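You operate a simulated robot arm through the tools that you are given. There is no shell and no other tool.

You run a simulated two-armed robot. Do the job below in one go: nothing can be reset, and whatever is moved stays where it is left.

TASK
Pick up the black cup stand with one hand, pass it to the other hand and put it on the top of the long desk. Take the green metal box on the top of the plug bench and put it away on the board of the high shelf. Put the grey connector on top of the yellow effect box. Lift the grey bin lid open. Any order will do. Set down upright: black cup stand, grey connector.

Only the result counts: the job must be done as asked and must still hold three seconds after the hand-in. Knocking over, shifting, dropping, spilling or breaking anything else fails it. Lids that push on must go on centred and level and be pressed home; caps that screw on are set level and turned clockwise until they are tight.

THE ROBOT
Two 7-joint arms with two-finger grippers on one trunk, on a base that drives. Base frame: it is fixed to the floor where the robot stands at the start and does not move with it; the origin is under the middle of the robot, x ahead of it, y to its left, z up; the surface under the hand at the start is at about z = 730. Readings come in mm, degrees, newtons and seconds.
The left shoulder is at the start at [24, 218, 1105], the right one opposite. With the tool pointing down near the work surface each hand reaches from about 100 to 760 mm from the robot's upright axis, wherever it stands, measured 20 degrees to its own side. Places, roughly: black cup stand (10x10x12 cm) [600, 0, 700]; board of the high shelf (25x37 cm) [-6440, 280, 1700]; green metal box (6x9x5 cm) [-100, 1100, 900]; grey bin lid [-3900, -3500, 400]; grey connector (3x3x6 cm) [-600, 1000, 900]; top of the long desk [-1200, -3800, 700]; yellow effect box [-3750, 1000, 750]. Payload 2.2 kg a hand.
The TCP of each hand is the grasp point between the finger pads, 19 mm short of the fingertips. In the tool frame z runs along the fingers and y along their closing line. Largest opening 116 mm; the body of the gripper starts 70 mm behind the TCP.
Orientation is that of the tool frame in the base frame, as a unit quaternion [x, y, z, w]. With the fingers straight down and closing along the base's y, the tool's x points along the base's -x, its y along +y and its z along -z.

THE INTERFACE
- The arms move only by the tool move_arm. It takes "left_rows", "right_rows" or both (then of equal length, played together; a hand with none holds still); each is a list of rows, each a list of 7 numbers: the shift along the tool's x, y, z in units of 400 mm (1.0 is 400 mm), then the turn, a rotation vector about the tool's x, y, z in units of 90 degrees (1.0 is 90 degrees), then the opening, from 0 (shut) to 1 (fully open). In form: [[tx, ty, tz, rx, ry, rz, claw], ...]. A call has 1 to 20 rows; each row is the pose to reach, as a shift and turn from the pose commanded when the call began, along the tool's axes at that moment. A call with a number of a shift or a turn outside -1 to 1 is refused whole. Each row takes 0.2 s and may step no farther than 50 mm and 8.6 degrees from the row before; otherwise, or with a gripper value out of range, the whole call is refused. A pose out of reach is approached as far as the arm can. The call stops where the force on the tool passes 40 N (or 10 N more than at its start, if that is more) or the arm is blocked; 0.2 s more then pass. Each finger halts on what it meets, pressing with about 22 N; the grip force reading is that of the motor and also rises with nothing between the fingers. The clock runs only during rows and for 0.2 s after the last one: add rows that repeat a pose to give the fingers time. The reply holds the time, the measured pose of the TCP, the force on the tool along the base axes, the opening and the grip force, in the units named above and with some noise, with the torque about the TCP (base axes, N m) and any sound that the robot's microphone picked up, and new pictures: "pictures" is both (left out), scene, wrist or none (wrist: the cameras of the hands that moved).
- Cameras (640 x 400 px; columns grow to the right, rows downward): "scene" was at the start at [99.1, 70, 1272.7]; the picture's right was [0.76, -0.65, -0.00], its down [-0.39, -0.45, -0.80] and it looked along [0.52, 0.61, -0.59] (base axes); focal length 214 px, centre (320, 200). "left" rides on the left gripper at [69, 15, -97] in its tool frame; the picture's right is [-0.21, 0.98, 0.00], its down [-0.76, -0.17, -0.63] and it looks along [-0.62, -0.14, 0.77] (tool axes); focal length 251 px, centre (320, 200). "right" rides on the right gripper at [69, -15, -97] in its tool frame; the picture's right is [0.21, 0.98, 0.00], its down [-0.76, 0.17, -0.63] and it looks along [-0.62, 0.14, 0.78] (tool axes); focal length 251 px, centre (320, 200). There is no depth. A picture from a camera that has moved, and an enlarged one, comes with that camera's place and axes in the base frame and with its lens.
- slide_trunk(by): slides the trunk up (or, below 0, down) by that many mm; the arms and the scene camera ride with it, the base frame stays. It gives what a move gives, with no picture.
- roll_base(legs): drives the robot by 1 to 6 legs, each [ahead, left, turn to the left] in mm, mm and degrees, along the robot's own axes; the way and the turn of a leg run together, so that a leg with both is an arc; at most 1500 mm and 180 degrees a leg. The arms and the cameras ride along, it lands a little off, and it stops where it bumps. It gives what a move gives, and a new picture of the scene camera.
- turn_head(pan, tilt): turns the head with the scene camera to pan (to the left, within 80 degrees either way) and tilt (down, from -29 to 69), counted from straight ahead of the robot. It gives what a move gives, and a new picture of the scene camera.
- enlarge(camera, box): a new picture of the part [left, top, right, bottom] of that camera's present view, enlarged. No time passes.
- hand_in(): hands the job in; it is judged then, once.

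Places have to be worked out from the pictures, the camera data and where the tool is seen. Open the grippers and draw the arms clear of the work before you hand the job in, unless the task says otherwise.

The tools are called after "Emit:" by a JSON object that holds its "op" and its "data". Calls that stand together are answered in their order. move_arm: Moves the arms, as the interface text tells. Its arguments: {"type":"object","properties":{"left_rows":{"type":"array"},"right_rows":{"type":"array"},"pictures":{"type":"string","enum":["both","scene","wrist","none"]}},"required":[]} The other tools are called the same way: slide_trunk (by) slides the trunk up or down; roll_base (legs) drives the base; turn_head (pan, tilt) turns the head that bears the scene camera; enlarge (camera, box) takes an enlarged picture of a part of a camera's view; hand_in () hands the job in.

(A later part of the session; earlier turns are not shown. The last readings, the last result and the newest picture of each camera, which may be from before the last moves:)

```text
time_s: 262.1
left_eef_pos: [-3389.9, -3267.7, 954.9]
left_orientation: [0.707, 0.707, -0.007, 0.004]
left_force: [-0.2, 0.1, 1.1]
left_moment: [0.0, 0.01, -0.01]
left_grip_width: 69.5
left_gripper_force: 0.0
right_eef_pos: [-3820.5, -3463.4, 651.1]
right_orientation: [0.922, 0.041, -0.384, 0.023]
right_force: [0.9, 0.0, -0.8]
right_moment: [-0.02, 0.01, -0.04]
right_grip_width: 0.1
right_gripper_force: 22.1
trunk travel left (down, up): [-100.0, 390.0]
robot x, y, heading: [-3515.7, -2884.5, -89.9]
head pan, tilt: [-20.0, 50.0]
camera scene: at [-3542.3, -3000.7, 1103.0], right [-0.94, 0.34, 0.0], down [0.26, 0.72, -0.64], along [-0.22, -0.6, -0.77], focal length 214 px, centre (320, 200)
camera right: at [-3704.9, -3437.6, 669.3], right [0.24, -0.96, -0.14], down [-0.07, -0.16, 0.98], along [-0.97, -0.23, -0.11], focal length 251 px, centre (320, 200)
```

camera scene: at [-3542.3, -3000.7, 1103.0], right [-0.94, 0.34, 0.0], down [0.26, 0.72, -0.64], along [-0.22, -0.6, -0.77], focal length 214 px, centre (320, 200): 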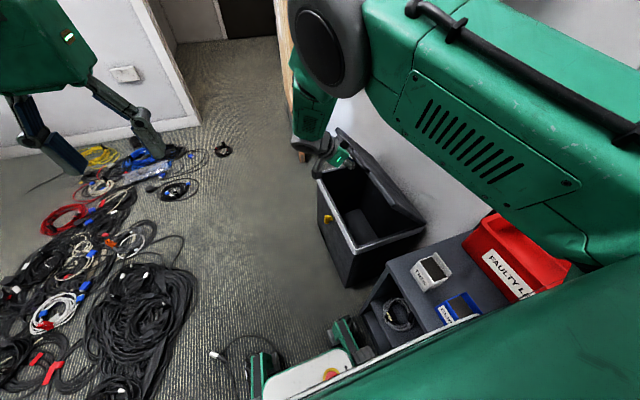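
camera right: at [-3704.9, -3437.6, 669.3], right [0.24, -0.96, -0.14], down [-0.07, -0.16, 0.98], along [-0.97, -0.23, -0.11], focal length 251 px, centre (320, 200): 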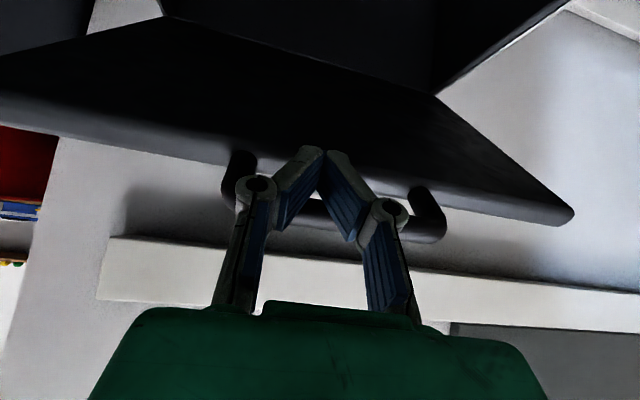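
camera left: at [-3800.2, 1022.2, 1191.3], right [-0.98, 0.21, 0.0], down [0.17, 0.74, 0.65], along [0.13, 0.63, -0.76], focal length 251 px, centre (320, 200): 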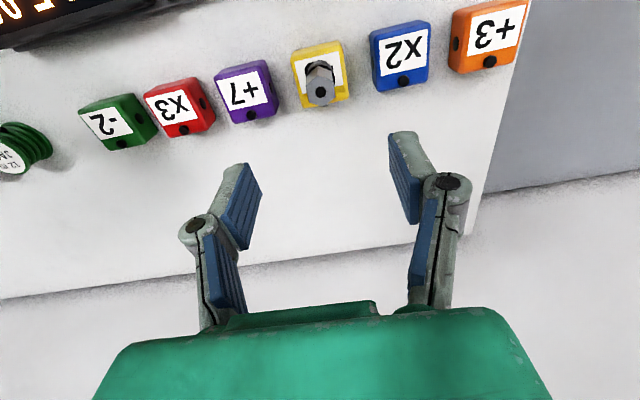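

The lid is at about 45° and follows easily (about 1 N). I continue along the arc to about 80°.

Emit:
{"op": "move_arm", "data": {"right_rows": [[-0.034, -0.002, 0.001, 0, 0, 0, 0], [-0.068, -0.004, 0.003, 0, 0, 0, 0], [-0.102, -0.006, 0.007, 0, 0, 0, 0], [-0.136, -0.0085, 0.012, 0, 0, 0, 0], [-0.169, -0.011, 0.019, 0, 0, 0, 0], [-0.2025, -0.013, 0.027, 0, 0, 0, 0], [-0.235, -0.0155, 0.037, 0, 0, 0, 0], [-0.268, -0.018, 0.048, 0, 0, 0, 0], [-0.3, -0.021, 0.061, 0, 0, 0, 0], [-0.331, -0.024, 0.074, 0, 0, 0, 0], [-0.361, -0.0265, 0.089, 0, 0, 0, 0], [-0.391, -0.029, 0.1055, 0, 0, 0, 0], [-0.42, -0.032, 0.124, 0, 0, 0, 0], [-0.449, -0.035, 0.1425, 0, 0, 0, 0]]}}

```text
time_s: 265.1
left_eef_pos: [-3390.8, -3266.7, 956.7]
left_orientation: [0.707, 0.707, -0.007, 0.004]
left_force: [0.3, -0.3, 0.9]
left_moment: [-0.03, -0.01, 0.02]
left_grip_width: 69.4
left_gripper_force: 0.0
right_eef_pos: [-3990.6, -3463.2, 738.3]
right_orientation: [0.922, 0.04, -0.383, 0.022]
right_force: [1.2, -0.2, -0.8]
right_moment: [-0.01, -0.02, -0.01]
right_grip_width: 0.1
right_gripper_force: 21.3
trunk travel left (down, up): [-100.0, 390.0]
robot x, y, heading: [-3513.6, -2886.9, -90.2]
head pan, tilt: [-20.0, 50.0]
camera scene: at [-3543.3, -3000.9, 1102.9], right [-0.94, 0.34, 0.0], down [0.26, 0.72, -0.64], along [-0.22, -0.6, -0.77], focal length 214 px, centre (320, 200)
camera right: at [-3875.0, -3435.5, 756.3], right [0.24, -0.96, -0.14], down [-0.07, -0.16, 0.98], along [-0.97, -0.23, -0.11], focal length 251 px, centre (320, 200)
```

scene: 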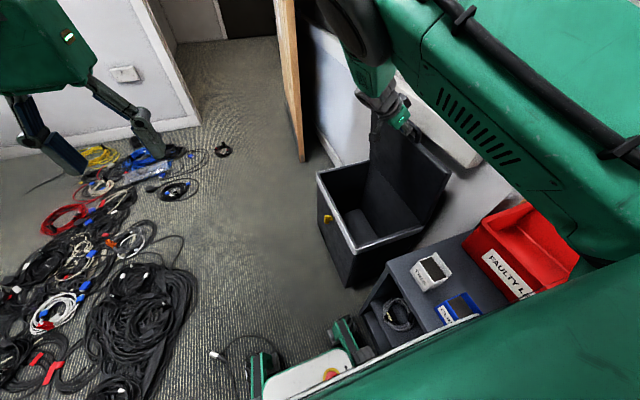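
right: 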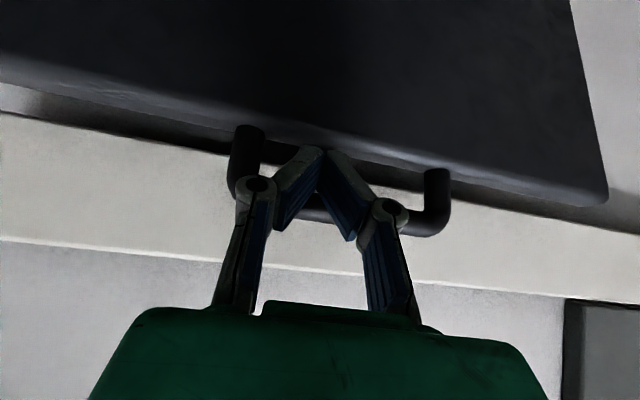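

The lid is at about 80° with the handle near the wall rail. I push gently further west 24 mm to see where it stops.

Emit:
{"op": "move_arm", "data": {"right_rows": [[-0.01, -0.001, 0.008, 0, 0, 0, 0], [-0.02, -0.0022, 0.016, 0, 0, 0, 0], [-0.03, -0.0033, 0.024, 0, 0, 0, 0], [-0.039, -0.0044, 0.032, 0, 0, 0, 0], [-0.047, -0.0053, 0.0385, 0, 0, 0, 0]]}}

Emit:
{"op": "enlarge", "data": {"camera": "scene", "box": [290, 60, 490, 300]}}

```text
time_s: 266.3
left_eef_pos: [-3390.9, -3268.2, 955.7]
left_orientation: [0.706, 0.708, -0.007, 0.004]
left_force: [-0.9, -0.4, -0.2]
left_moment: [0.0, -0.02, 0.0]
left_grip_width: 69.7
left_gripper_force: 0.0
right_eef_pos: [-4013.7, -3463.8, 739.5]
right_orientation: [0.922, 0.039, -0.384, 0.023]
right_force: [0.3, 0.2, 0.0]
right_moment: [-0.03, 0.02, 0.0]
right_grip_width: 0.0
right_gripper_force: 22.0
trunk travel left (down, up): [-100.0, 390.0]
robot x, y, heading: [-3518.8, -2885.7, -89.9]
head pan, tilt: [-20.0, 50.0]
camera scene: at [-3543.1, -3000.8, 1102.9], right [-0.94, 0.34, 0.0], down [0.26, 0.72, -0.64], along [-0.22, -0.6, -0.77], focal length 214 px, centre (320, 200)
camera right: at [-3898.3, -3436.3, 758.9], right [0.24, -0.96, -0.14], down [-0.07, -0.16, 0.98], along [-0.97, -0.23, -0.11], focal length 251 px, centre (320, 200)
```

scene: 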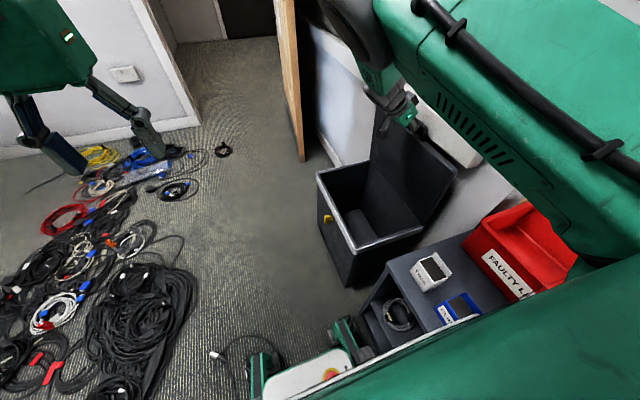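
right: 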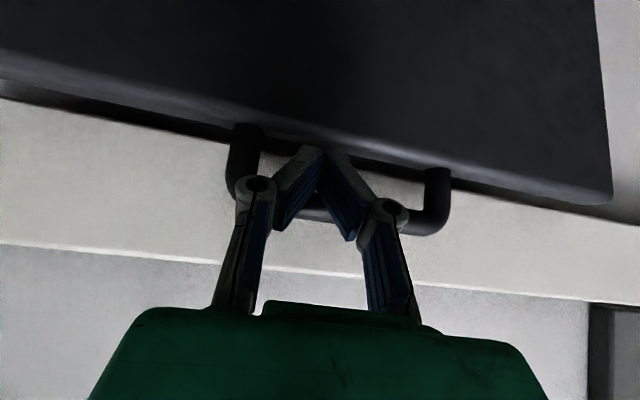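

```text
1.67 times, centred on (390, 180) of scene
camera zoom: at [-3543.1, -3000.8, 1102.9], right [-0.94, 0.34, 0.0], down [0.26, 0.72, -0.64], along [-0.22, -0.6, -0.77], focal length 358 px, centre (203, 233)
```

zoom: 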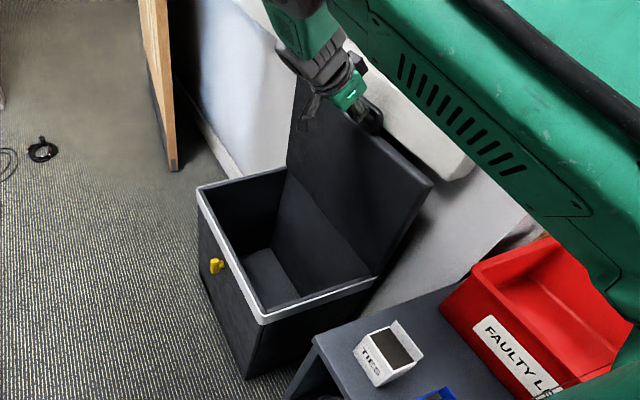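

No resistance yet, the lid is near vertical. I push a further 20 mm, in 4 mm steps, to bring it to its stop or past the balance point.

Emit:
{"op": "move_arm", "data": {"right_rows": [[-0.008, -0.001, 0.006, 0, 0, 0, 0], [-0.0155, -0.002, 0.0125, 0, 0, 0, 0], [-0.023, -0.003, 0.0195, 0, 0, 0, 0], [-0.0305, -0.004, 0.0265, 0, 0, 0, 0], [-0.038, -0.005, 0.0335, 0, 0, 0, 0]]}}

Emit:
{"op": "enlarge", "data": {"camera": "right", "box": [180, 80, 480, 280]}}

```text
time_s: 267.5
left_eef_pos: [-3388.3, -3268.5, 954.7]
left_orientation: [0.708, 0.706, -0.007, 0.003]
left_force: [0.3, -0.3, 0.0]
left_moment: [0.0, 0.03, 0.01]
left_grip_width: 69.7
left_gripper_force: 0.1
right_eef_pos: [-4030.7, -3462.9, 740.3]
right_orientation: [0.923, 0.041, -0.383, 0.023]
right_force: [12.7, -0.6, -7.7]
right_moment: [-0.09, -0.11, -0.14]
right_grip_width: 0.0
right_gripper_force: 21.2
trunk travel left (down, up): [-100.0, 390.0]
robot x, y, heading: [-3515.5, -2887.4, -90.1]
head pan, tilt: [-20.0, 50.0]
camera scene: at [-3540.3, -3001.8, 1102.7], right [-0.94, 0.34, 0.0], down [0.26, 0.72, -0.64], along [-0.22, -0.6, -0.77], focal length 214 px, centre (320, 200)
camera right: at [-3915.3, -3436.0, 758.9], right [0.24, -0.96, -0.14], down [-0.07, -0.16, 0.98], along [-0.97, -0.23, -0.11], focal length 251 px, centre (320, 200)
```

scene: 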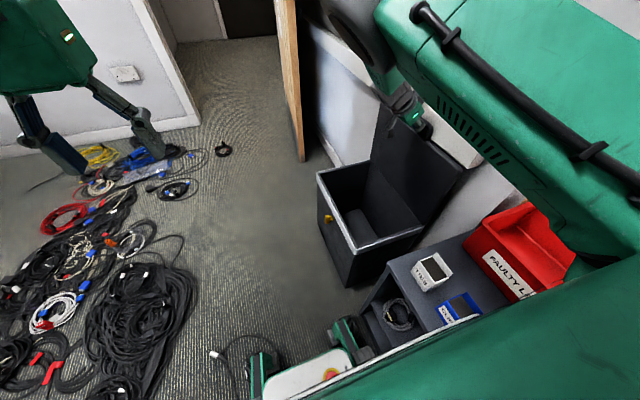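
right: 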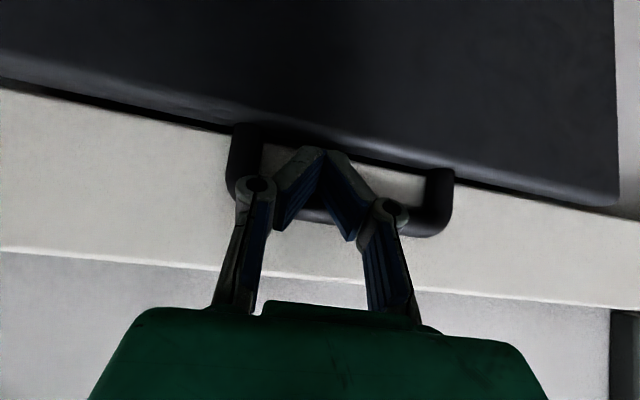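

```text
2.00 times, centred on (330, 180) of right
camera zoom: at [-3915.3, -3436.0, 758.9], right [0.24, -0.96, -0.14], down [-0.07, -0.16, 0.98], along [-0.97, -0.23, -0.11], focal length 503 px, centre (300, 240)
```

zoom: 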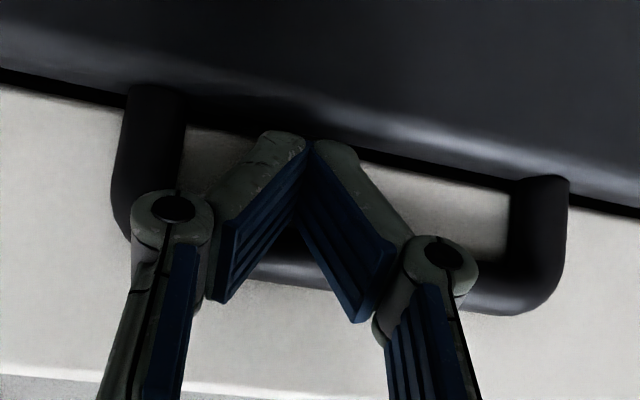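

Now 12.7 N of resistance: the lid is against its stop or the rail, nearly vertical. I back the fingers off 30 mm to the east and see whether the lid stays.

Emit:
{"op": "move_arm", "data": {"right_rows": [[0.018, 0.002, -0.018, 0, 0, 0, 0], [0.035, 0.004, -0.035, 0, 0, 0, 0], [0.053, 0.007, -0.053, 0, 0, 0, 0], [0.053, 0.007, -0.053, 0, 0, 0, 0], [0.053, 0.007, -0.053, 0, 0, 0, 0], [0.053, 0.007, -0.053, 0, 0, 0, 0]]}}

```text
time_s: 268.9
left_eef_pos: [-3392.3, -3267.2, 955.4]
left_orientation: [0.707, 0.707, -0.007, 0.004]
left_force: [0.4, 0.7, 0.5]
left_moment: [0.0, 0.0, -0.02]
left_grip_width: 69.6
left_gripper_force: 0.1
right_eef_pos: [-4003.1, -3462.3, 740.0]
right_orientation: [0.922, 0.04, -0.384, 0.023]
right_force: [-0.1, 0.1, 0.6]
right_moment: [0.0, 0.02, 0.03]
right_grip_width: 0.0
right_gripper_force: 22.3
trunk travel left (down, up): [-100.0, 390.0]
robot x, y, heading: [-3515.7, -2886.2, -90.0]
head pan, tilt: [-20.0, 50.0]
camera scene: at [-3543.4, -3000.8, 1102.9], right [-0.94, 0.34, 0.0], down [0.26, 0.72, -0.64], along [-0.22, -0.6, -0.77], focal length 214 px, centre (320, 200)
camera right: at [-3887.9, -3435.7, 759.6], right [0.24, -0.96, -0.14], down [-0.07, -0.16, 0.98], along [-0.97, -0.23, -0.11], focal length 251 px, centre (320, 200)
```

scene: 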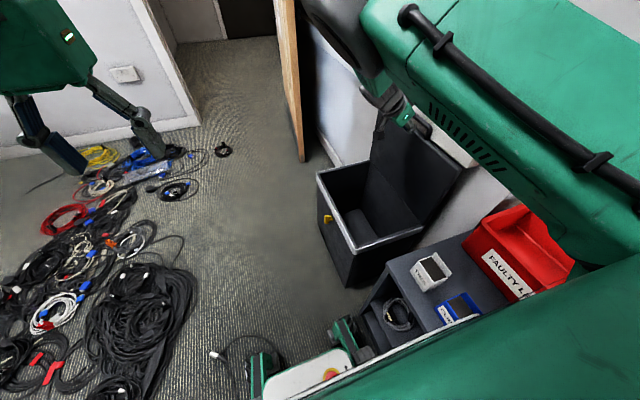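
right: 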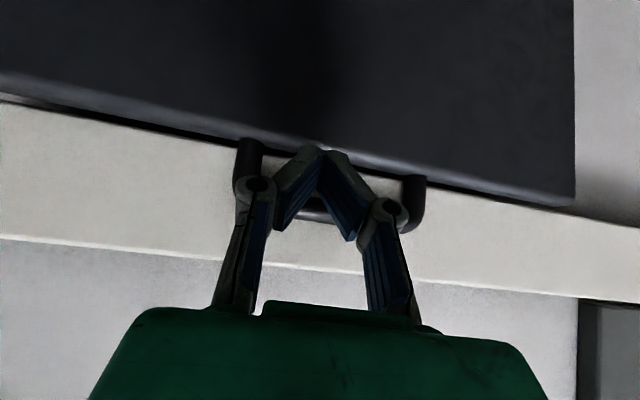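

The lid stays put when I back off. I withdraw further east by 130 mm and check again after a pause.

Emit:
{"op": "move_arm", "data": {"right_rows": [[0.048, 0.007, -0.066, 0, 0, 0, 0], [0.097, 0.015, -0.133, 0, 0, 0, 0], [0.145, 0.022, -0.2, 0, 0, 0, 0], [0.193, 0.029, -0.265, 0, 0, 0, 0], [0.193, 0.029, -0.265, 0, 0, 0, 0], [0.193, 0.029, -0.265, 0, 0, 0, 0], [0.193, 0.029, -0.265, 0, 0, 0, 0], [0.193, 0.029, -0.265, 0, 0, 0, 0]]}}

```text
time_s: 270.7
left_eef_pos: [-3390.7, -3267.5, 955.4]
left_orientation: [0.707, 0.707, -0.007, 0.004]
left_force: [-0.2, 0.6, -0.2]
left_moment: [0.0, -0.02, -0.02]
left_grip_width: 69.7
left_gripper_force: 0.1
right_eef_pos: [-3880.4, -3460.7, 757.2]
right_orientation: [0.925, 0.035, -0.379, 0.017]
right_force: [0.3, -0.4, 0.8]
right_moment: [-0.01, -0.01, 0.05]
right_grip_width: 0.1
right_gripper_force: 22.0
trunk travel left (down, up): [-100.0, 390.0]
robot x, y, heading: [-3516.7, -2886.7, -90.3]
head pan, tilt: [-20.0, 50.0]
camera scene: at [-3542.7, -3000.6, 1102.9], right [-0.94, 0.34, 0.0], down [0.26, 0.72, -0.64], along [-0.22, -0.6, -0.77], focal length 214 px, centre (320, 200)
camera right: at [-3763.9, -3435.8, 776.7], right [0.23, -0.96, -0.15], down [-0.08, -0.17, 0.98], along [-0.97, -0.21, -0.12], focal length 251 px, centre (320, 200)
```

scene: 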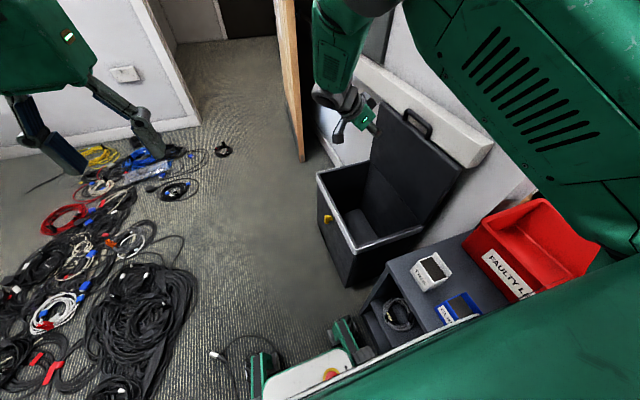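
right: 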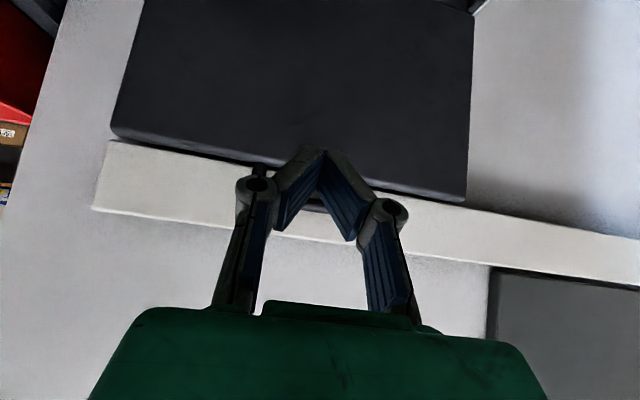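

The lid stays open near vertical. I bring the right hand up and back to a neutral tool-down pose, away from the bin.

Emit:
{"op": "move_arm", "data": {"right_rows": [[-0.005, -0.029, -0.053, -0.028, 0.032, -0.069, 0.0], [-0.01, -0.058, -0.105, -0.056, 0.063, -0.137, 0.0], [-0.015, -0.087, -0.158, -0.085, 0.095, -0.206, 0.0], [-0.019, -0.116, -0.21, -0.113, 0.126, -0.275, 0.1], [-0.024, -0.145, -0.263, -0.141, 0.158, -0.343, 0.1], [-0.029, -0.174, -0.315, -0.169, 0.189, -0.412, 0.2], [-0.034, -0.203, -0.368, -0.198, 0.221, -0.481, 0.3], [-0.039, -0.232, -0.42, -0.226, 0.252, -0.55, 0.4], [-0.044, -0.261, -0.473, -0.254, 0.284, -0.618, 0.5], [-0.048, -0.29, -0.525, -0.282, 0.315, -0.687, 0.6], [-0.053, -0.319, -0.578, -0.311, 0.347, -0.756, 0.7], [-0.058, -0.348, -0.63, -0.339, 0.378, -0.824, 0.7], [-0.063, -0.3775, -0.6825, -0.367, 0.41, -0.893, 0.7], [-0.063, -0.3775, -0.6825, -0.367, 0.41, -0.893, 0.7]]}}

```text
time_s: 271.5
left_eef_pos: [-3390.2, -3264.2, 954.4]
left_orientation: [0.708, 0.706, -0.006, 0.003]
left_force: [-0.5, 0.3, 0.2]
left_moment: [0.0, 0.0, -0.01]
left_grip_width: 69.4
left_gripper_force: 0.0
right_eef_pos: [-3851.0, -3385.0, 714.1]
right_orientation: [0.931, 0.221, -0.282, -0.07]
right_force: [0.5, 0.3, 1.0]
right_moment: [-0.02, 0.03, -0.02]
right_grip_width: 11.7
right_gripper_force: 0.0
trunk travel left (down, up): [-100.0, 390.0]
robot x, y, heading: [-3515.0, -2885.5, -90.1]
head pan, tilt: [-20.0, 50.0]
stopped in row 4 (right hand): the arm was blocked; the commanded pose is now the measured one
camera scene: at [-3542.6, -2999.7, 1103.1], right [-0.94, 0.34, 0.0], down [0.26, 0.72, -0.64], along [-0.22, -0.6, -0.77], focal length 214 px, centre (320, 200)
camera right: at [-3751.4, -3339.2, 764.6], right [0.52, -0.78, -0.36], down [-0.15, -0.49, 0.86], along [-0.84, -0.39, -0.37], focal length 251 px, centre (320, 200)
```

scene: 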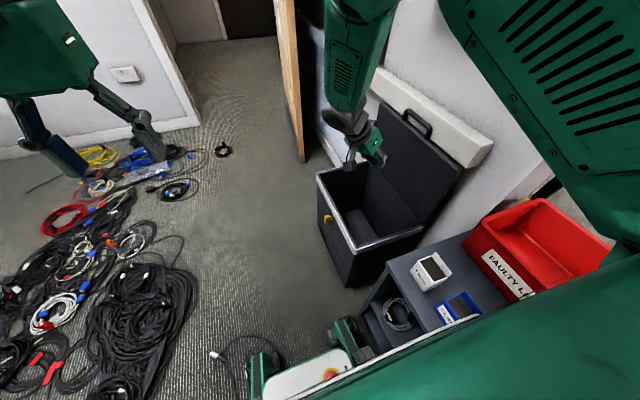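
right: 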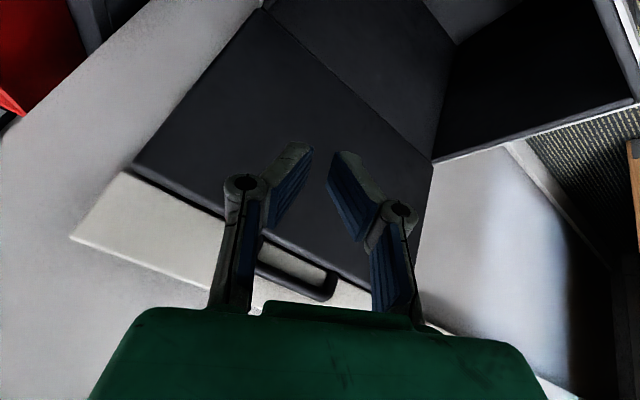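

The arm was blocked mid-way in that combined turn (no contact force at the tool; the lid and tray look untouched). I first try a plain move up and east without turning.

Emit:
{"op": "move_arm", "data": {"right_rows": [[-0.006, -0.003, -0.055, 0, 0, 0, 0.1], [-0.012, -0.007, -0.111, 0, 0, 0, 0.1], [-0.018, -0.01, -0.166, 0, 0, 0, 0.1], [-0.0245, -0.014, -0.222, 0, 0, 0, 0.1]]}}

```text
time_s: 272.5
left_eef_pos: [-3391.4, -3262.7, 951.4]
left_orientation: [0.707, 0.707, -0.003, 0.001]
left_force: [0.6, 0.3, 0.5]
left_moment: [0.04, 0.0, -0.02]
left_grip_width: 69.6
left_gripper_force: 0.1
right_eef_pos: [-3827.1, -3345.9, 708.5]
right_orientation: [0.929, 0.227, -0.251, -0.152]
right_force: [-0.4, -0.7, -0.4]
right_moment: [0.0, 0.06, 0.0]
right_grip_width: 11.6
right_gripper_force: 0.0
trunk travel left (down, up): [-100.0, 390.0]
robot x, y, heading: [-3519.1, -2888.6, -90.1]
head pan, tilt: [-20.0, 50.0]
stopped in row 4 (right hand): the arm was blocked; the commanded pose is now the measured one
camera scene: at [-3542.5, -3000.3, 1103.0], right [-0.94, 0.34, 0.0], down [0.26, 0.72, -0.64], along [-0.22, -0.6, -0.77], focal length 214 px, centre (320, 200)
camera right: at [-3726.9, -3313.9, 767.8], right [0.5, -0.72, -0.47], down [-0.19, -0.63, 0.76], along [-0.84, -0.29, -0.45], focal length 251 px, centre (320, 200)
```

scene: 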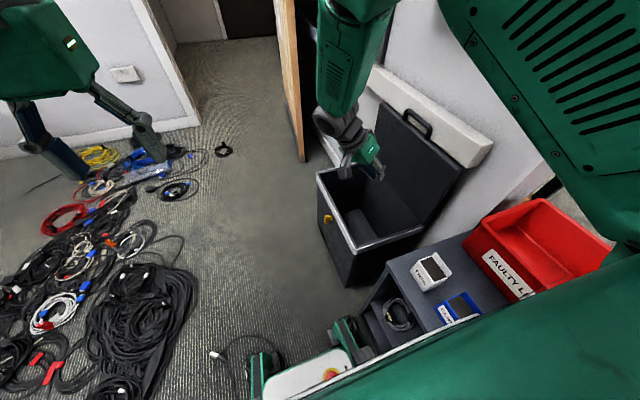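
right: 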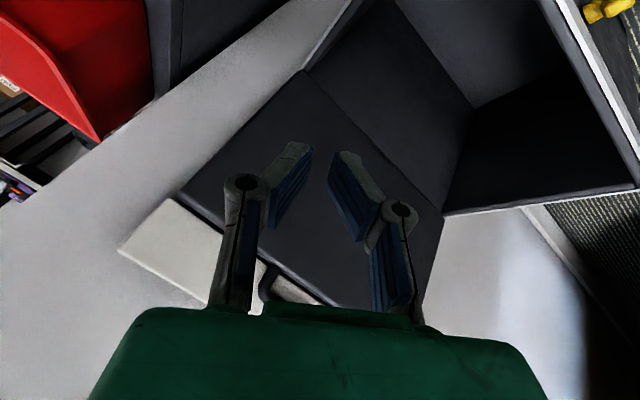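

The orientation drifted and even my left hand shifted slightly, so the right arm is pressing against my own body. I go back to the last free pose at about (-3875,-3455,757) with its earlier orientation.

Emit:
{"op": "move_arm", "data": {"right_rows": [[-0.055, 0.028, -0.017, -0.02, -0.033, 0.061, 0.1], [-0.111, 0.057, -0.033, -0.04, -0.066, 0.122, 0.1], [-0.166, 0.085, -0.05, -0.061, -0.099, 0.184, 0.1], [-0.222, 0.114, -0.066, -0.081, -0.132, 0.245, 0.1], [-0.277, 0.142, -0.083, -0.101, -0.165, 0.306, 0.1], [-0.277, 0.142, -0.083, -0.101, -0.165, 0.306, 0.1]]}}

```text
time_s: 273.9
left_eef_pos: [-3391.0, -3263.1, 953.8]
left_orientation: [0.707, 0.707, -0.003, 0.001]
left_force: [0.4, 0.5, -0.1]
left_moment: [0.02, -0.02, 0.0]
left_grip_width: 69.7
left_gripper_force: 0.0
right_eef_pos: [-3879.2, -3455.5, 760.2]
right_orientation: [0.927, 0.03, -0.373, 0.015]
right_force: [-0.4, 0.7, 0.9]
right_moment: [-0.02, 0.02, 0.0]
right_grip_width: 11.7
right_gripper_force: 0.0
trunk travel left (down, up): [-100.0, 390.0]
robot x, y, heading: [-3515.5, -2890.0, -90.1]
head pan, tilt: [-20.0, 50.0]
camera scene: at [-3542.7, -3000.4, 1103.0], right [-0.94, 0.34, 0.0], down [0.26, 0.72, -0.64], along [-0.22, -0.6, -0.77], focal length 214 px, centre (320, 200)
camera right: at [-3763.1, -3431.2, 782.0], right [0.22, -0.96, -0.14], down [-0.1, -0.17, 0.98], along [-0.97, -0.2, -0.13], focal length 251 px, centre (320, 200)
```

scene: 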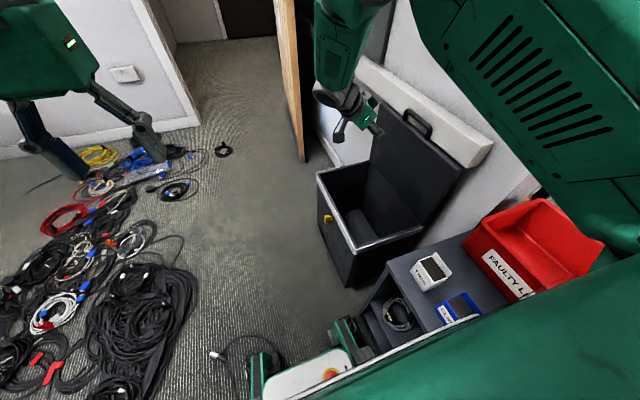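
right: 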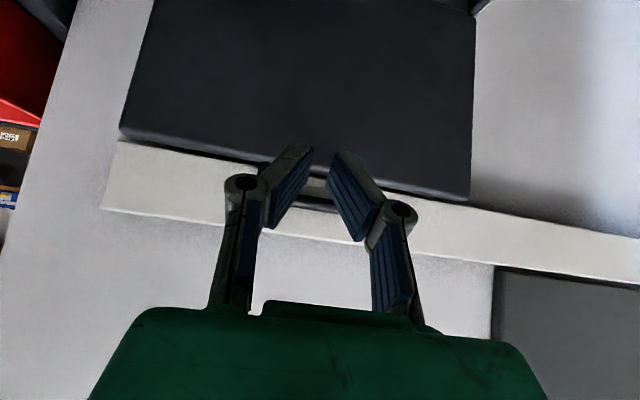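

Recovered. Now I only turn the hand in yaw by 40° back towards pointing south-west, which is more natural for this arm.

Emit:
{"op": "move_arm", "data": {"right_rows": [[0, 0, 0, -0.052, 0.0003, -0.053, 0.1], [0, 0, 0, -0.104, 0.0007, -0.106, 0.1], [0, 0, 0, -0.155, 0.001, -0.158, 0.1], [0, 0, 0, -0.207, 0.0013, -0.211, 0.1], [0, 0, 0, -0.259, 0.0017, -0.264, 0.1], [0, 0, 0, -0.311, 0.002, -0.317, 0.1], [0, 0, 0, -0.311, 0.002, -0.317, 0.1]]}}

```text
time_s: 275.7
left_eef_pos: [-3391.4, -3260.8, 950.6]
left_orientation: [0.708, 0.707, -0.002, -0.001]
left_force: [-0.3, -0.1, 0.0]
left_moment: [-0.01, -0.01, 0.01]
left_grip_width: 69.7
left_gripper_force: 0.1
right_eef_pos: [-3886.8, -3439.6, 729.2]
right_orientation: [0.87, 0.345, -0.331, 0.119]
right_force: [0.2, 0.0, -0.4]
right_moment: [-0.01, 0.02, 0.02]
right_grip_width: 11.5
right_gripper_force: 0.0
trunk travel left (down, up): [-100.0, 390.0]
robot x, y, heading: [-3517.8, -2884.2, -90.3]
head pan, tilt: [-20.0, 50.0]
stopped in row 7 (right hand): the arm was blocked; the commanded pose is now the measured one
camera scene: at [-3543.0, -3000.1, 1103.0], right [-0.94, 0.34, 0.0], down [0.26, 0.72, -0.64], along [-0.22, -0.6, -0.77], focal length 214 px, centre (320, 200)
camera right: at [-3812.1, -3349.7, 755.6], right [0.78, -0.6, -0.16], down [0.01, -0.24, 0.97], along [-0.63, -0.76, -0.18], focal length 251 px, centre (320, 200)
```

scene: 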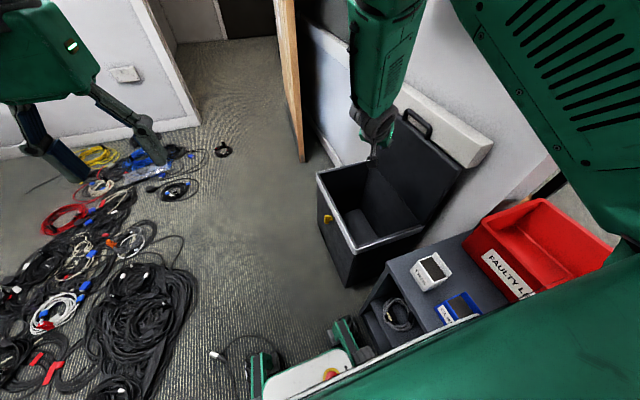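
right: 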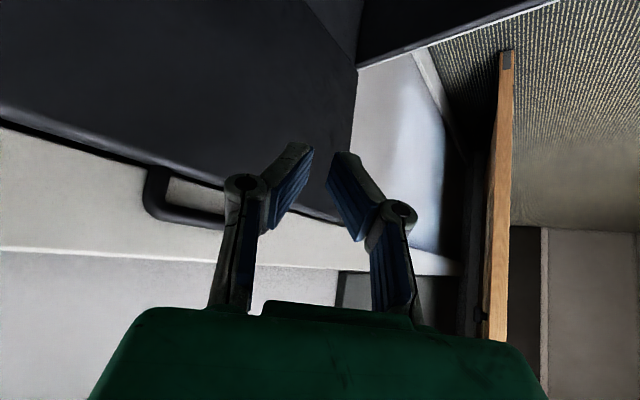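

Blocked again with a slight push on my body; I look up to see where the elbow is.

Emit:
{"op": "turn_head", "data": {"pan": -30, "tilt": 5}}

```text
time_s: 276.8
left_eef_pos: [-3389.9, -3261.0, 950.9]
left_orientation: [0.707, 0.707, -0.002, 0.0]
left_force: [0.1, -0.4, -0.2]
left_moment: [-0.02, -0.01, -0.04]
left_grip_width: 70.0
left_gripper_force: 0.0
right_eef_pos: [-3886.6, -3441.2, 729.9]
right_orientation: [0.87, 0.345, -0.332, 0.121]
right_force: [0.3, -0.7, -0.4]
right_moment: [-0.01, 0.0, 0.05]
right_grip_width: 11.7
right_gripper_force: 0.1
trunk travel left (down, up): [-100.0, 390.0]
robot x, y, heading: [-3515.6, -2883.8, -90.1]
head pan, tilt: [-30.0, 5.0]
camera scene: at [-3562.4, -3007.6, 1172.8], right [-0.87, 0.5, 0.0], down [0.04, 0.08, -1.0], along [-0.5, -0.86, -0.09], focal length 214 px, centre (320, 200)
```

scene: 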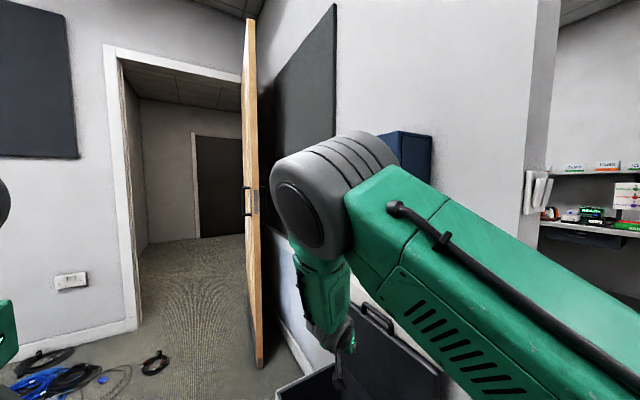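

The elbow is free of the panel and wall, so this looks like a joint limit rather than contact. I try moving the hand east and north at the same height, towards the pose I used on the way in.

Emit:
{"op": "move_arm", "data": {"right_rows": [[0.05, 0.02, -0.045, 0, 0, 0, 0.1], [0.1, 0.039, -0.089, 0, 0, 0, 0.1], [0.15, 0.059, -0.134, 0, 0, 0, 0.1], [0.2, 0.0785, -0.1785, 0, 0, 0, 0.1]], "pictures": "scene"}}

```text
time_s: 277.7
left_eef_pos: [-3390.0, -3258.6, 948.7]
left_orientation: [0.707, 0.707, 0.0, -0.003]
left_force: [0.1, 0.0, -0.2]
left_moment: [-0.01, 0.0, 0.02]
left_grip_width: 69.6
left_gripper_force: 0.0
right_eef_pos: [-3818.9, -3357.2, 654.7]
right_orientation: [0.885, 0.354, -0.298, 0.048]
right_force: [-0.1, -0.7, 0.1]
right_moment: [0.0, 0.02, -0.03]
right_grip_width: 11.4
right_gripper_force: 0.1
trunk travel left (down, up): [-100.0, 390.0]
robot x, y, heading: [-3515.3, -2885.1, -90.4]
head pan, tilt: [-30.0, 5.0]
stopped in row 4 (right hand): the arm was blocked; the commanded pose is now the measured one
camera scene: at [-3561.7, -3007.2, 1173.0], right [-0.86, 0.5, 0.0], down [0.04, 0.08, -1.0], along [-0.5, -0.86, -0.09], focal length 214 px, centre (320, 200)
```

scene: 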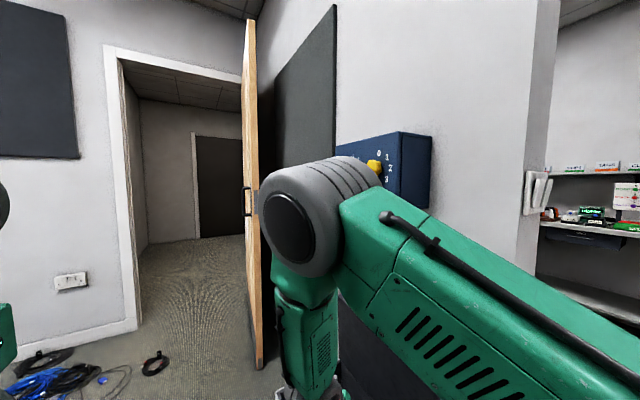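

The hand sinks instead of following, so the arm configuration is at a limit. I move it lower and further east, reversing towards the poses that worked on the way in.

Emit:
{"op": "move_arm", "data": {"right_rows": [[0.06, 0.076, 0.02, 0, 0, 0, 0.1], [0.12, 0.152, 0.04, 0, 0, 0, 0.1], [0.18, 0.229, 0.059, 0, 0, 0, 0.1], [0.239, 0.305, 0.079, 0, 0, 0, 0.1], [0.239, 0.305, 0.079, 0, 0, 0, 0.1]]}}

```text
time_s: 278.9
left_eef_pos: [-3391.3, -3258.7, 950.0]
left_orientation: [0.707, 0.707, 0.0, -0.003]
left_force: [0.1, 0.0, 0.4]
left_moment: [-0.01, 0.03, -0.01]
left_grip_width: 69.8
left_gripper_force: 0.0
right_eef_pos: [-3698.2, -3400.7, 560.4]
right_orientation: [0.883, 0.358, -0.3, 0.05]
right_force: [0.1, 0.3, 0.6]
right_moment: [-0.01, -0.01, -0.01]
right_grip_width: 11.7
right_gripper_force: 0.0
trunk travel left (down, up): [-100.0, 390.0]
robot x, y, heading: [-3515.2, -2884.5, -90.2]
head pan, tilt: [-30.0, 5.0]
camera scene: at [-3561.3, -3007.4, 1173.0], right [-0.86, 0.5, 0.0], down [0.04, 0.08, -1.0], along [-0.5, -0.86, -0.09], focal length 214 px, centre (320, 200)
camera right: at [-3620.4, -3317.5, 601.9], right [0.77, -0.59, -0.25], down [0.0, -0.39, 0.92], along [-0.64, -0.71, -0.3], focal length 251 px, centre (320, 200)
```

scene: 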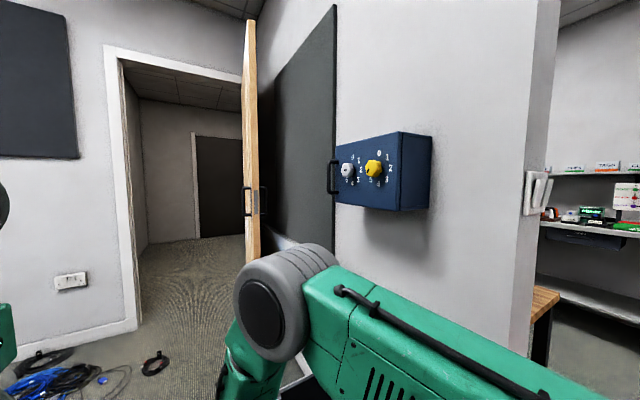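
right: 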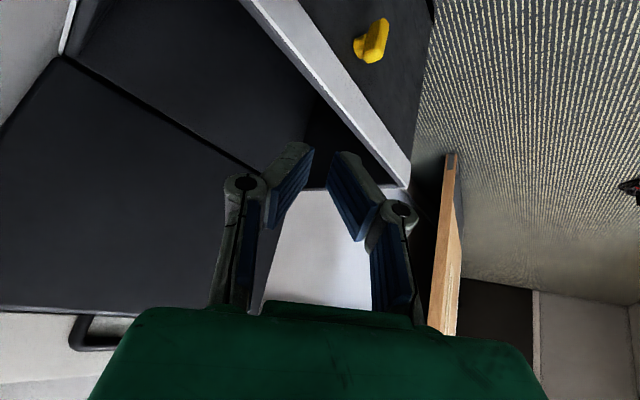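

That works; the lid is still open. I reverse the base 420 mm straight back along my own tracks, so the arm is clear of bin and shelf unit.

Emit:
{"op": "roll_base", "data": {"legs": [[-420, 0, 0]]}}

Emit:
{"op": "turn_head", "data": {"pan": -15, "tilt": 35}}

```text
time_s: 281.5
left_eef_pos: [-3388.2, -2835.5, 949.5]
left_orientation: [0.706, 0.708, -0.001, -0.002]
left_force: [-0.6, 1.3, -0.3]
left_moment: [-0.01, 0.0, 0.0]
left_grip_width: 69.8
left_gripper_force: 0.1
right_eef_pos: [-3696.5, -2979.7, 561.4]
right_orientation: [0.882, 0.358, -0.301, 0.05]
right_force: [0.4, 0.6, 0.6]
right_moment: [-0.02, -0.01, 0.0]
right_grip_width: 11.5
right_gripper_force: 0.0
trunk travel left (down, up): [-100.0, 390.0]
robot x, y, heading: [-3513.1, -2468.1, -89.8]
head pan, tilt: [-30.0, 5.0]
camera scene: at [-3561.1, -2585.5, 1173.0], right [-0.87, 0.5, 0.0], down [0.04, 0.08, -1.0], along [-0.5, -0.86, -0.09], focal length 214 px, centre (320, 200)
```

scene: 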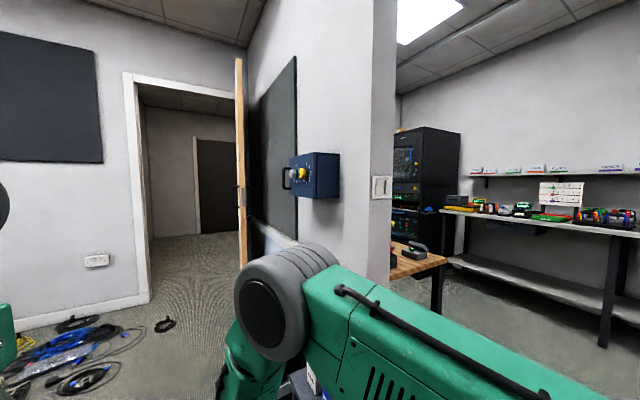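

```text
time_s: 282.4
left_eef_pos: [-3388.9, -2833.2, 946.3]
left_orientation: [0.706, 0.709, 0.002, -0.005]
left_force: [0.3, 0.6, -0.4]
left_moment: [-0.01, -0.01, -0.01]
left_grip_width: 69.7
left_gripper_force: 0.1
right_eef_pos: [-3695.8, -2978.6, 563.2]
right_orientation: [0.883, 0.358, -0.3, 0.052]
right_force: [0.3, -0.2, 0.2]
right_moment: [-0.03, -0.01, -0.02]
right_grip_width: 11.5
right_gripper_force: 0.0
trunk travel left (down, up): [-100.0, 390.0]
robot x, y, heading: [-3516.9, -2464.8, -89.9]
head pan, tilt: [-15.0, 35.0]
camera scene: at [-3537.9, -2591.5, 1124.7], right [-0.97, 0.26, 0.0], down [0.15, 0.56, -0.82], along [-0.21, -0.79, -0.58], focal length 214 px, centre (320, 200)
```

scene: 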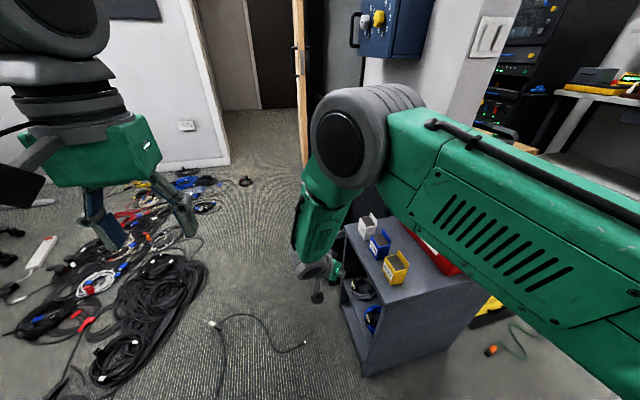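

The shelf items are untouched. I reverse 250 mm more so the right arm is fully in free space.

Emit:
{"op": "roll_base", "data": {"legs": [[-260, 0, 0]]}}

```text
time_s: 284.3
left_eef_pos: [-3391.1, -2575.1, 946.8]
left_orientation: [0.706, 0.708, 0.002, -0.004]
left_force: [0.3, 0.1, -1.1]
left_moment: [-0.05, -0.03, -0.03]
left_grip_width: 69.6
left_gripper_force: 0.1
right_eef_pos: [-3696.6, -2719.5, 563.1]
right_orientation: [0.882, 0.358, -0.301, 0.052]
right_force: [-0.4, -0.5, 0.3]
right_moment: [0.03, 0.02, -0.02]
right_grip_width: 11.7
right_gripper_force: 0.1
trunk travel left (down, up): [-100.0, 390.0]
robot x, y, heading: [-3514.0, -2206.7, -90.1]
head pan, tilt: [-15.0, 35.0]
camera scene: at [-3538.4, -2332.3, 1124.8], right [-0.97, 0.26, 0.0], down [0.15, 0.56, -0.82], along [-0.21, -0.79, -0.58], focal length 214 px, centre (320, 200)
```

scene: 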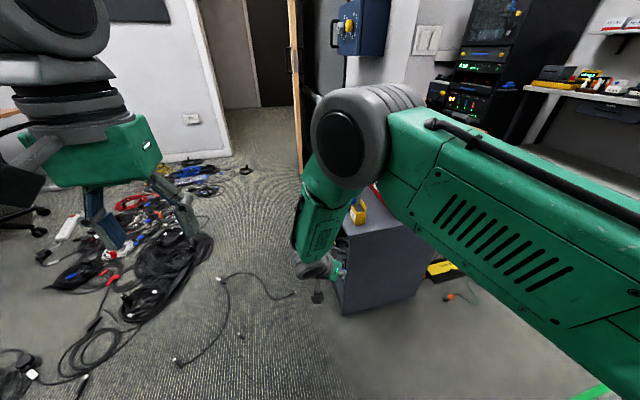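

Free space now. I turn the right hand back to tool-down while rising slightly.

Emit:
{"op": "move_arm", "data": {"right_rows": [[-0.01, -0.002, -0.015, -0.029, 0.041, -0.062, 0.2], [-0.021, -0.005, -0.031, -0.059, 0.081, -0.125, 0.3], [-0.031, -0.007, -0.046, -0.088, 0.122, -0.187, 0.4], [-0.042, -0.0095, -0.061, -0.117, 0.163, -0.25, 0.5], [-0.052, -0.012, -0.077, -0.147, 0.203, -0.312, 0.6], [-0.063, -0.014, -0.092, -0.176, 0.244, -0.375, 0.7], [-0.073, -0.017, -0.107, -0.206, 0.285, -0.437, 0.7], [-0.084, -0.019, -0.1225, -0.235, 0.3256, -0.4997, 0.7], [-0.084, -0.019, -0.1225, -0.235, 0.3256, -0.4997, 0.7]]}}

```text
time_s: 286.3
left_eef_pos: [-3389.8, -2572.8, 945.4]
left_orientation: [0.706, 0.708, 0.005, -0.007]
left_force: [0.4, 0.8, -0.1]
left_moment: [-0.02, 0.01, -0.02]
left_grip_width: 69.6
left_gripper_force: 0.1
right_eef_pos: [-3696.1, -2718.9, 623.2]
right_orientation: [0.703, 0.712, -0.003, 0.003]
right_force: [-0.8, -0.5, 0.8]
right_moment: [0.01, 0.0, 0.01]
right_grip_width: 81.3
right_gripper_force: 0.0
trunk travel left (down, up): [-100.0, 390.0]
robot x, y, heading: [-3515.2, -2205.9, -90.1]
head pan, tilt: [-15.0, 35.0]
camera scene: at [-3539.6, -2333.3, 1124.6], right [-0.97, 0.26, 0.0], down [0.15, 0.56, -0.82], along [-0.21, -0.79, -0.58], focal length 214 px, centre (320, 200)
camera right: at [-3712.3, -2648.2, 719.0], right [0.97, 0.23, 0.0], down [0.18, -0.75, 0.64], along [0.14, -0.62, -0.77], focal length 251 px, centre (320, 200)
```

scene: 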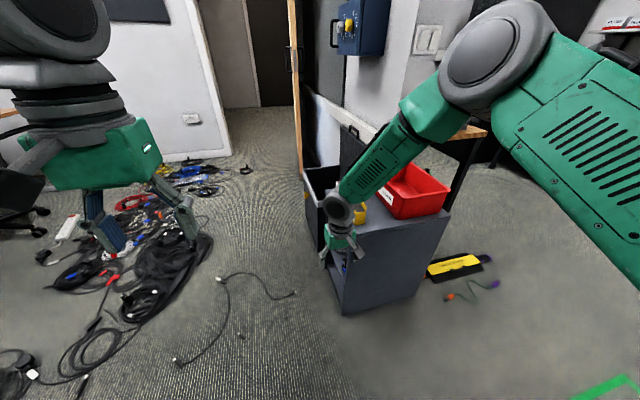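
right: 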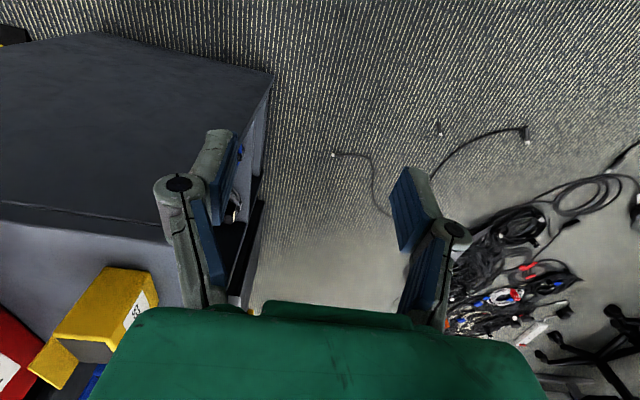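

The arm is back in its natural posture. I raise it straight up 300 mm.

Emit:
{"op": "move_arm", "data": {"right_rows": [[0.0, 0, -0.1, 0, 0, 0, 0.7], [0.0, 0, -0.2, 0, 0, 0, 0.7], [0.03, 0, -0.3, 0, 0, 0, 0.7], [0.06, 0, -0.4, 0, 0, 0, 0.7], [0.1, 0, -0.5, 0, 0, 0, 0.7], [0.15, 0, -0.6, 0, 0, 0, 0.7], [0.2, 0, -0.7, 0, 0, 0, 0.7], [0.25, 0, -0.75, 0, 0, 0, 0.7]]}}

Emit:
{"op": "enlarge", "data": {"camera": "scene", "box": [270, 80, 470, 330]}}

```text
time_s: 288.1
left_eef_pos: [-3390.8, -2572.0, 947.2]
left_orientation: [0.706, 0.708, 0.003, -0.005]
left_force: [0.6, -0.1, 1.0]
left_moment: [0.0, 0.0, -0.01]
left_grip_width: 69.7
left_gripper_force: 0.1
right_eef_pos: [-3695.8, -2614.5, 924.9]
right_orientation: [0.702, 0.712, -0.004, 0.002]
right_force: [0.0, -0.1, 0.7]
right_moment: [0.02, 0.01, -0.04]
right_grip_width: 81.4
right_gripper_force: 0.1
trunk travel left (down, up): [-100.0, 390.0]
robot x, y, heading: [-3515.9, -2204.8, -90.1]
head pan, tilt: [-15.0, 35.0]
camera scene: at [-3539.1, -2331.4, 1124.9], right [-0.97, 0.26, 0.0], down [0.15, 0.56, -0.82], along [-0.21, -0.79, -0.57], focal length 214 px, centre (320, 200)
camera right: at [-3711.6, -2543.6, 1019.5], right [0.97, 0.23, -0.01], down [0.18, -0.75, 0.64], along [0.14, -0.62, -0.77], focal length 251 px, centre (320, 200)
```

scene: 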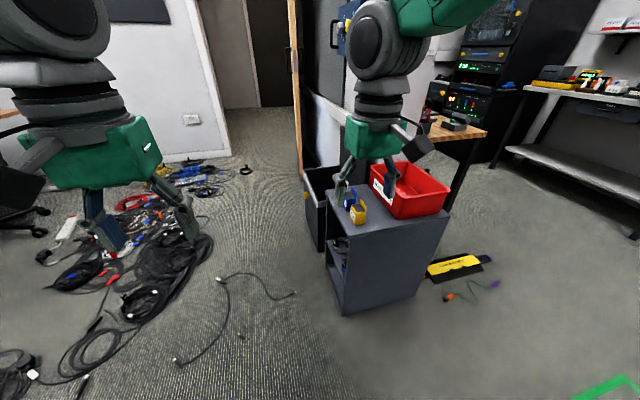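
right: 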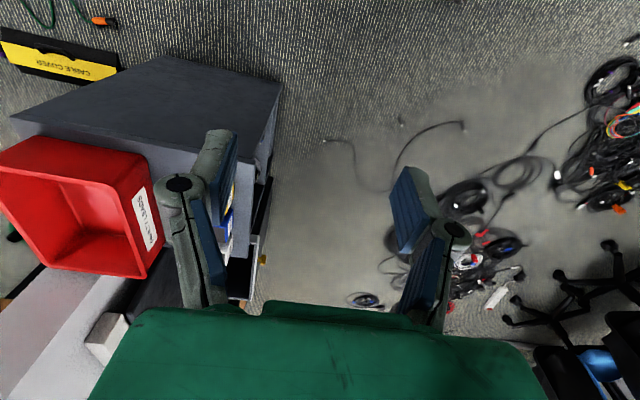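

```text
1.60 times, centred on (370, 205) of scene
camera zoom: at [-3539.1, -2331.4, 1124.9], right [-0.97, 0.26, 0.0], down [0.15, 0.56, -0.82], along [-0.21, -0.79, -0.57], focal length 343 px, centre (240, 192)
```

zoom: 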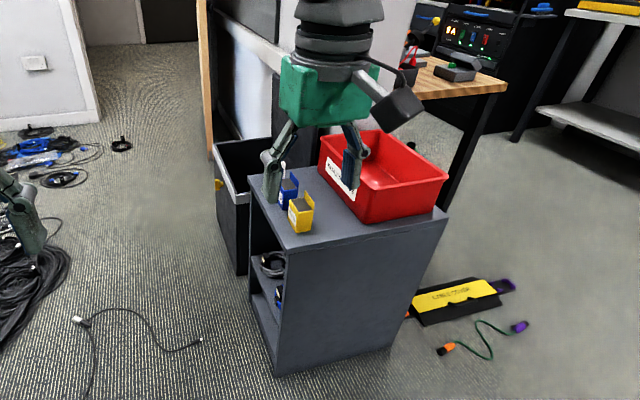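

The bin's open mouth is visible. I raise the trunk back up and move the right hand aside to see the lid clearly.

Emit:
{"op": "slide_trunk", "data": {"by": 150}}

Emit:
{"op": "move_arm", "data": {"right_rows": [[0.0, -0.1, 0.0, 0, 0, 0, 0.7], [0.0, -0.2, 0.0, 0, 0, 0, 0.7], [0.0, -0.3, 0.0, 0, 0, 0, 0.7], [0.0, -0.4, 0.0, 0, 0, 0, 0.7]]}}

Emit:
{"op": "enlarge", "data": {"camera": "scene", "box": [250, 60, 450, 260]}}

```text
time_s: 289.8
left_eef_pos: [-3390.6, -2573.3, 1096.0]
left_orientation: [0.706, 0.708, 0.003, -0.006]
left_force: [-0.1, -0.1, 0.0]
left_moment: [0.0, 0.01, 0.0]
left_grip_width: 69.6
left_gripper_force: 0.0
right_eef_pos: [-3696.8, -2615.1, 1071.9]
right_orientation: [0.703, 0.711, -0.004, 0.002]
right_force: [0.9, 0.4, 0.6]
right_moment: [-0.02, 0.0, 0.0]
right_grip_width: 80.9
right_gripper_force: 0.1
trunk travel left (down, up): [-250.0, 240.0]
robot x, y, heading: [-3513.3, -2206.0, -89.9]
head pan, tilt: [-15.0, 35.0]
```

```text
time_s: 290.8
left_eef_pos: [-3392.3, -2573.2, 1096.5]
left_orientation: [0.706, 0.708, 0.005, -0.006]
left_force: [-0.6, 0.6, -0.5]
left_moment: [-0.01, 0.0, 0.0]
left_grip_width: 69.6
left_gripper_force: 0.1
right_eef_pos: [-3859.0, -2616.7, 1070.2]
right_orientation: [0.703, 0.711, -0.004, 0.002]
right_force: [-0.5, -0.9, -0.1]
right_moment: [0.0, -0.02, 0.0]
right_grip_width: 81.4
right_gripper_force: 0.1
trunk travel left (down, up): [-250.0, 240.0]
robot x, y, heading: [-3517.0, -2207.5, -89.9]
head pan, tilt: [-15.0, 35.0]
camera scene: at [-3542.3, -2332.7, 1274.7], right [-0.97, 0.26, 0.0], down [0.15, 0.56, -0.82], along [-0.21, -0.79, -0.58], focal length 214 px, centre (320, 200)
camera right: at [-3874.7, -2546.1, 1165.5], right [0.97, 0.23, 0.0], down [0.18, -0.75, 0.64], along [0.14, -0.62, -0.77], focal length 251 px, centre (320, 200)
```

scene: 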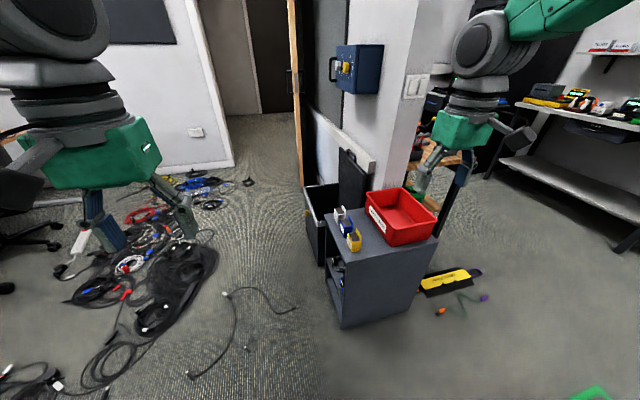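
right: 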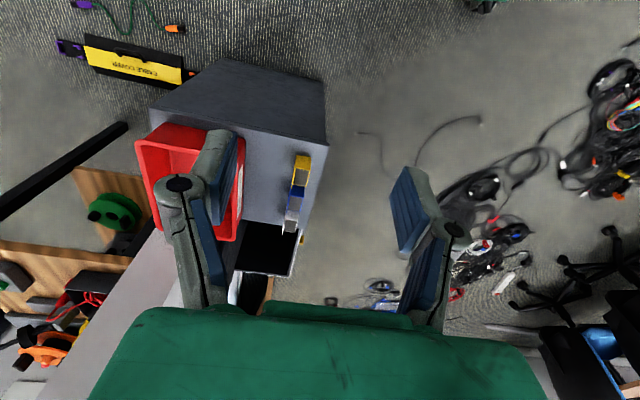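

```text
2.00 times, centred on (350, 160) of scene
camera zoom: at [-3542.3, -2332.7, 1274.7], right [-0.97, 0.26, 0.0], down [0.15, 0.56, -0.82], along [-0.21, -0.79, -0.58], focal length 429 px, centre (260, 280)
```

zoom: 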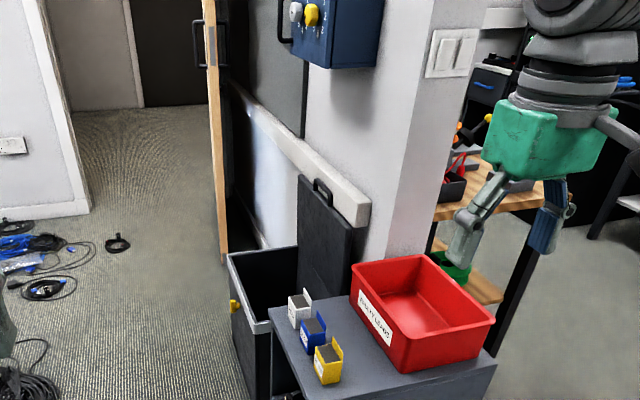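

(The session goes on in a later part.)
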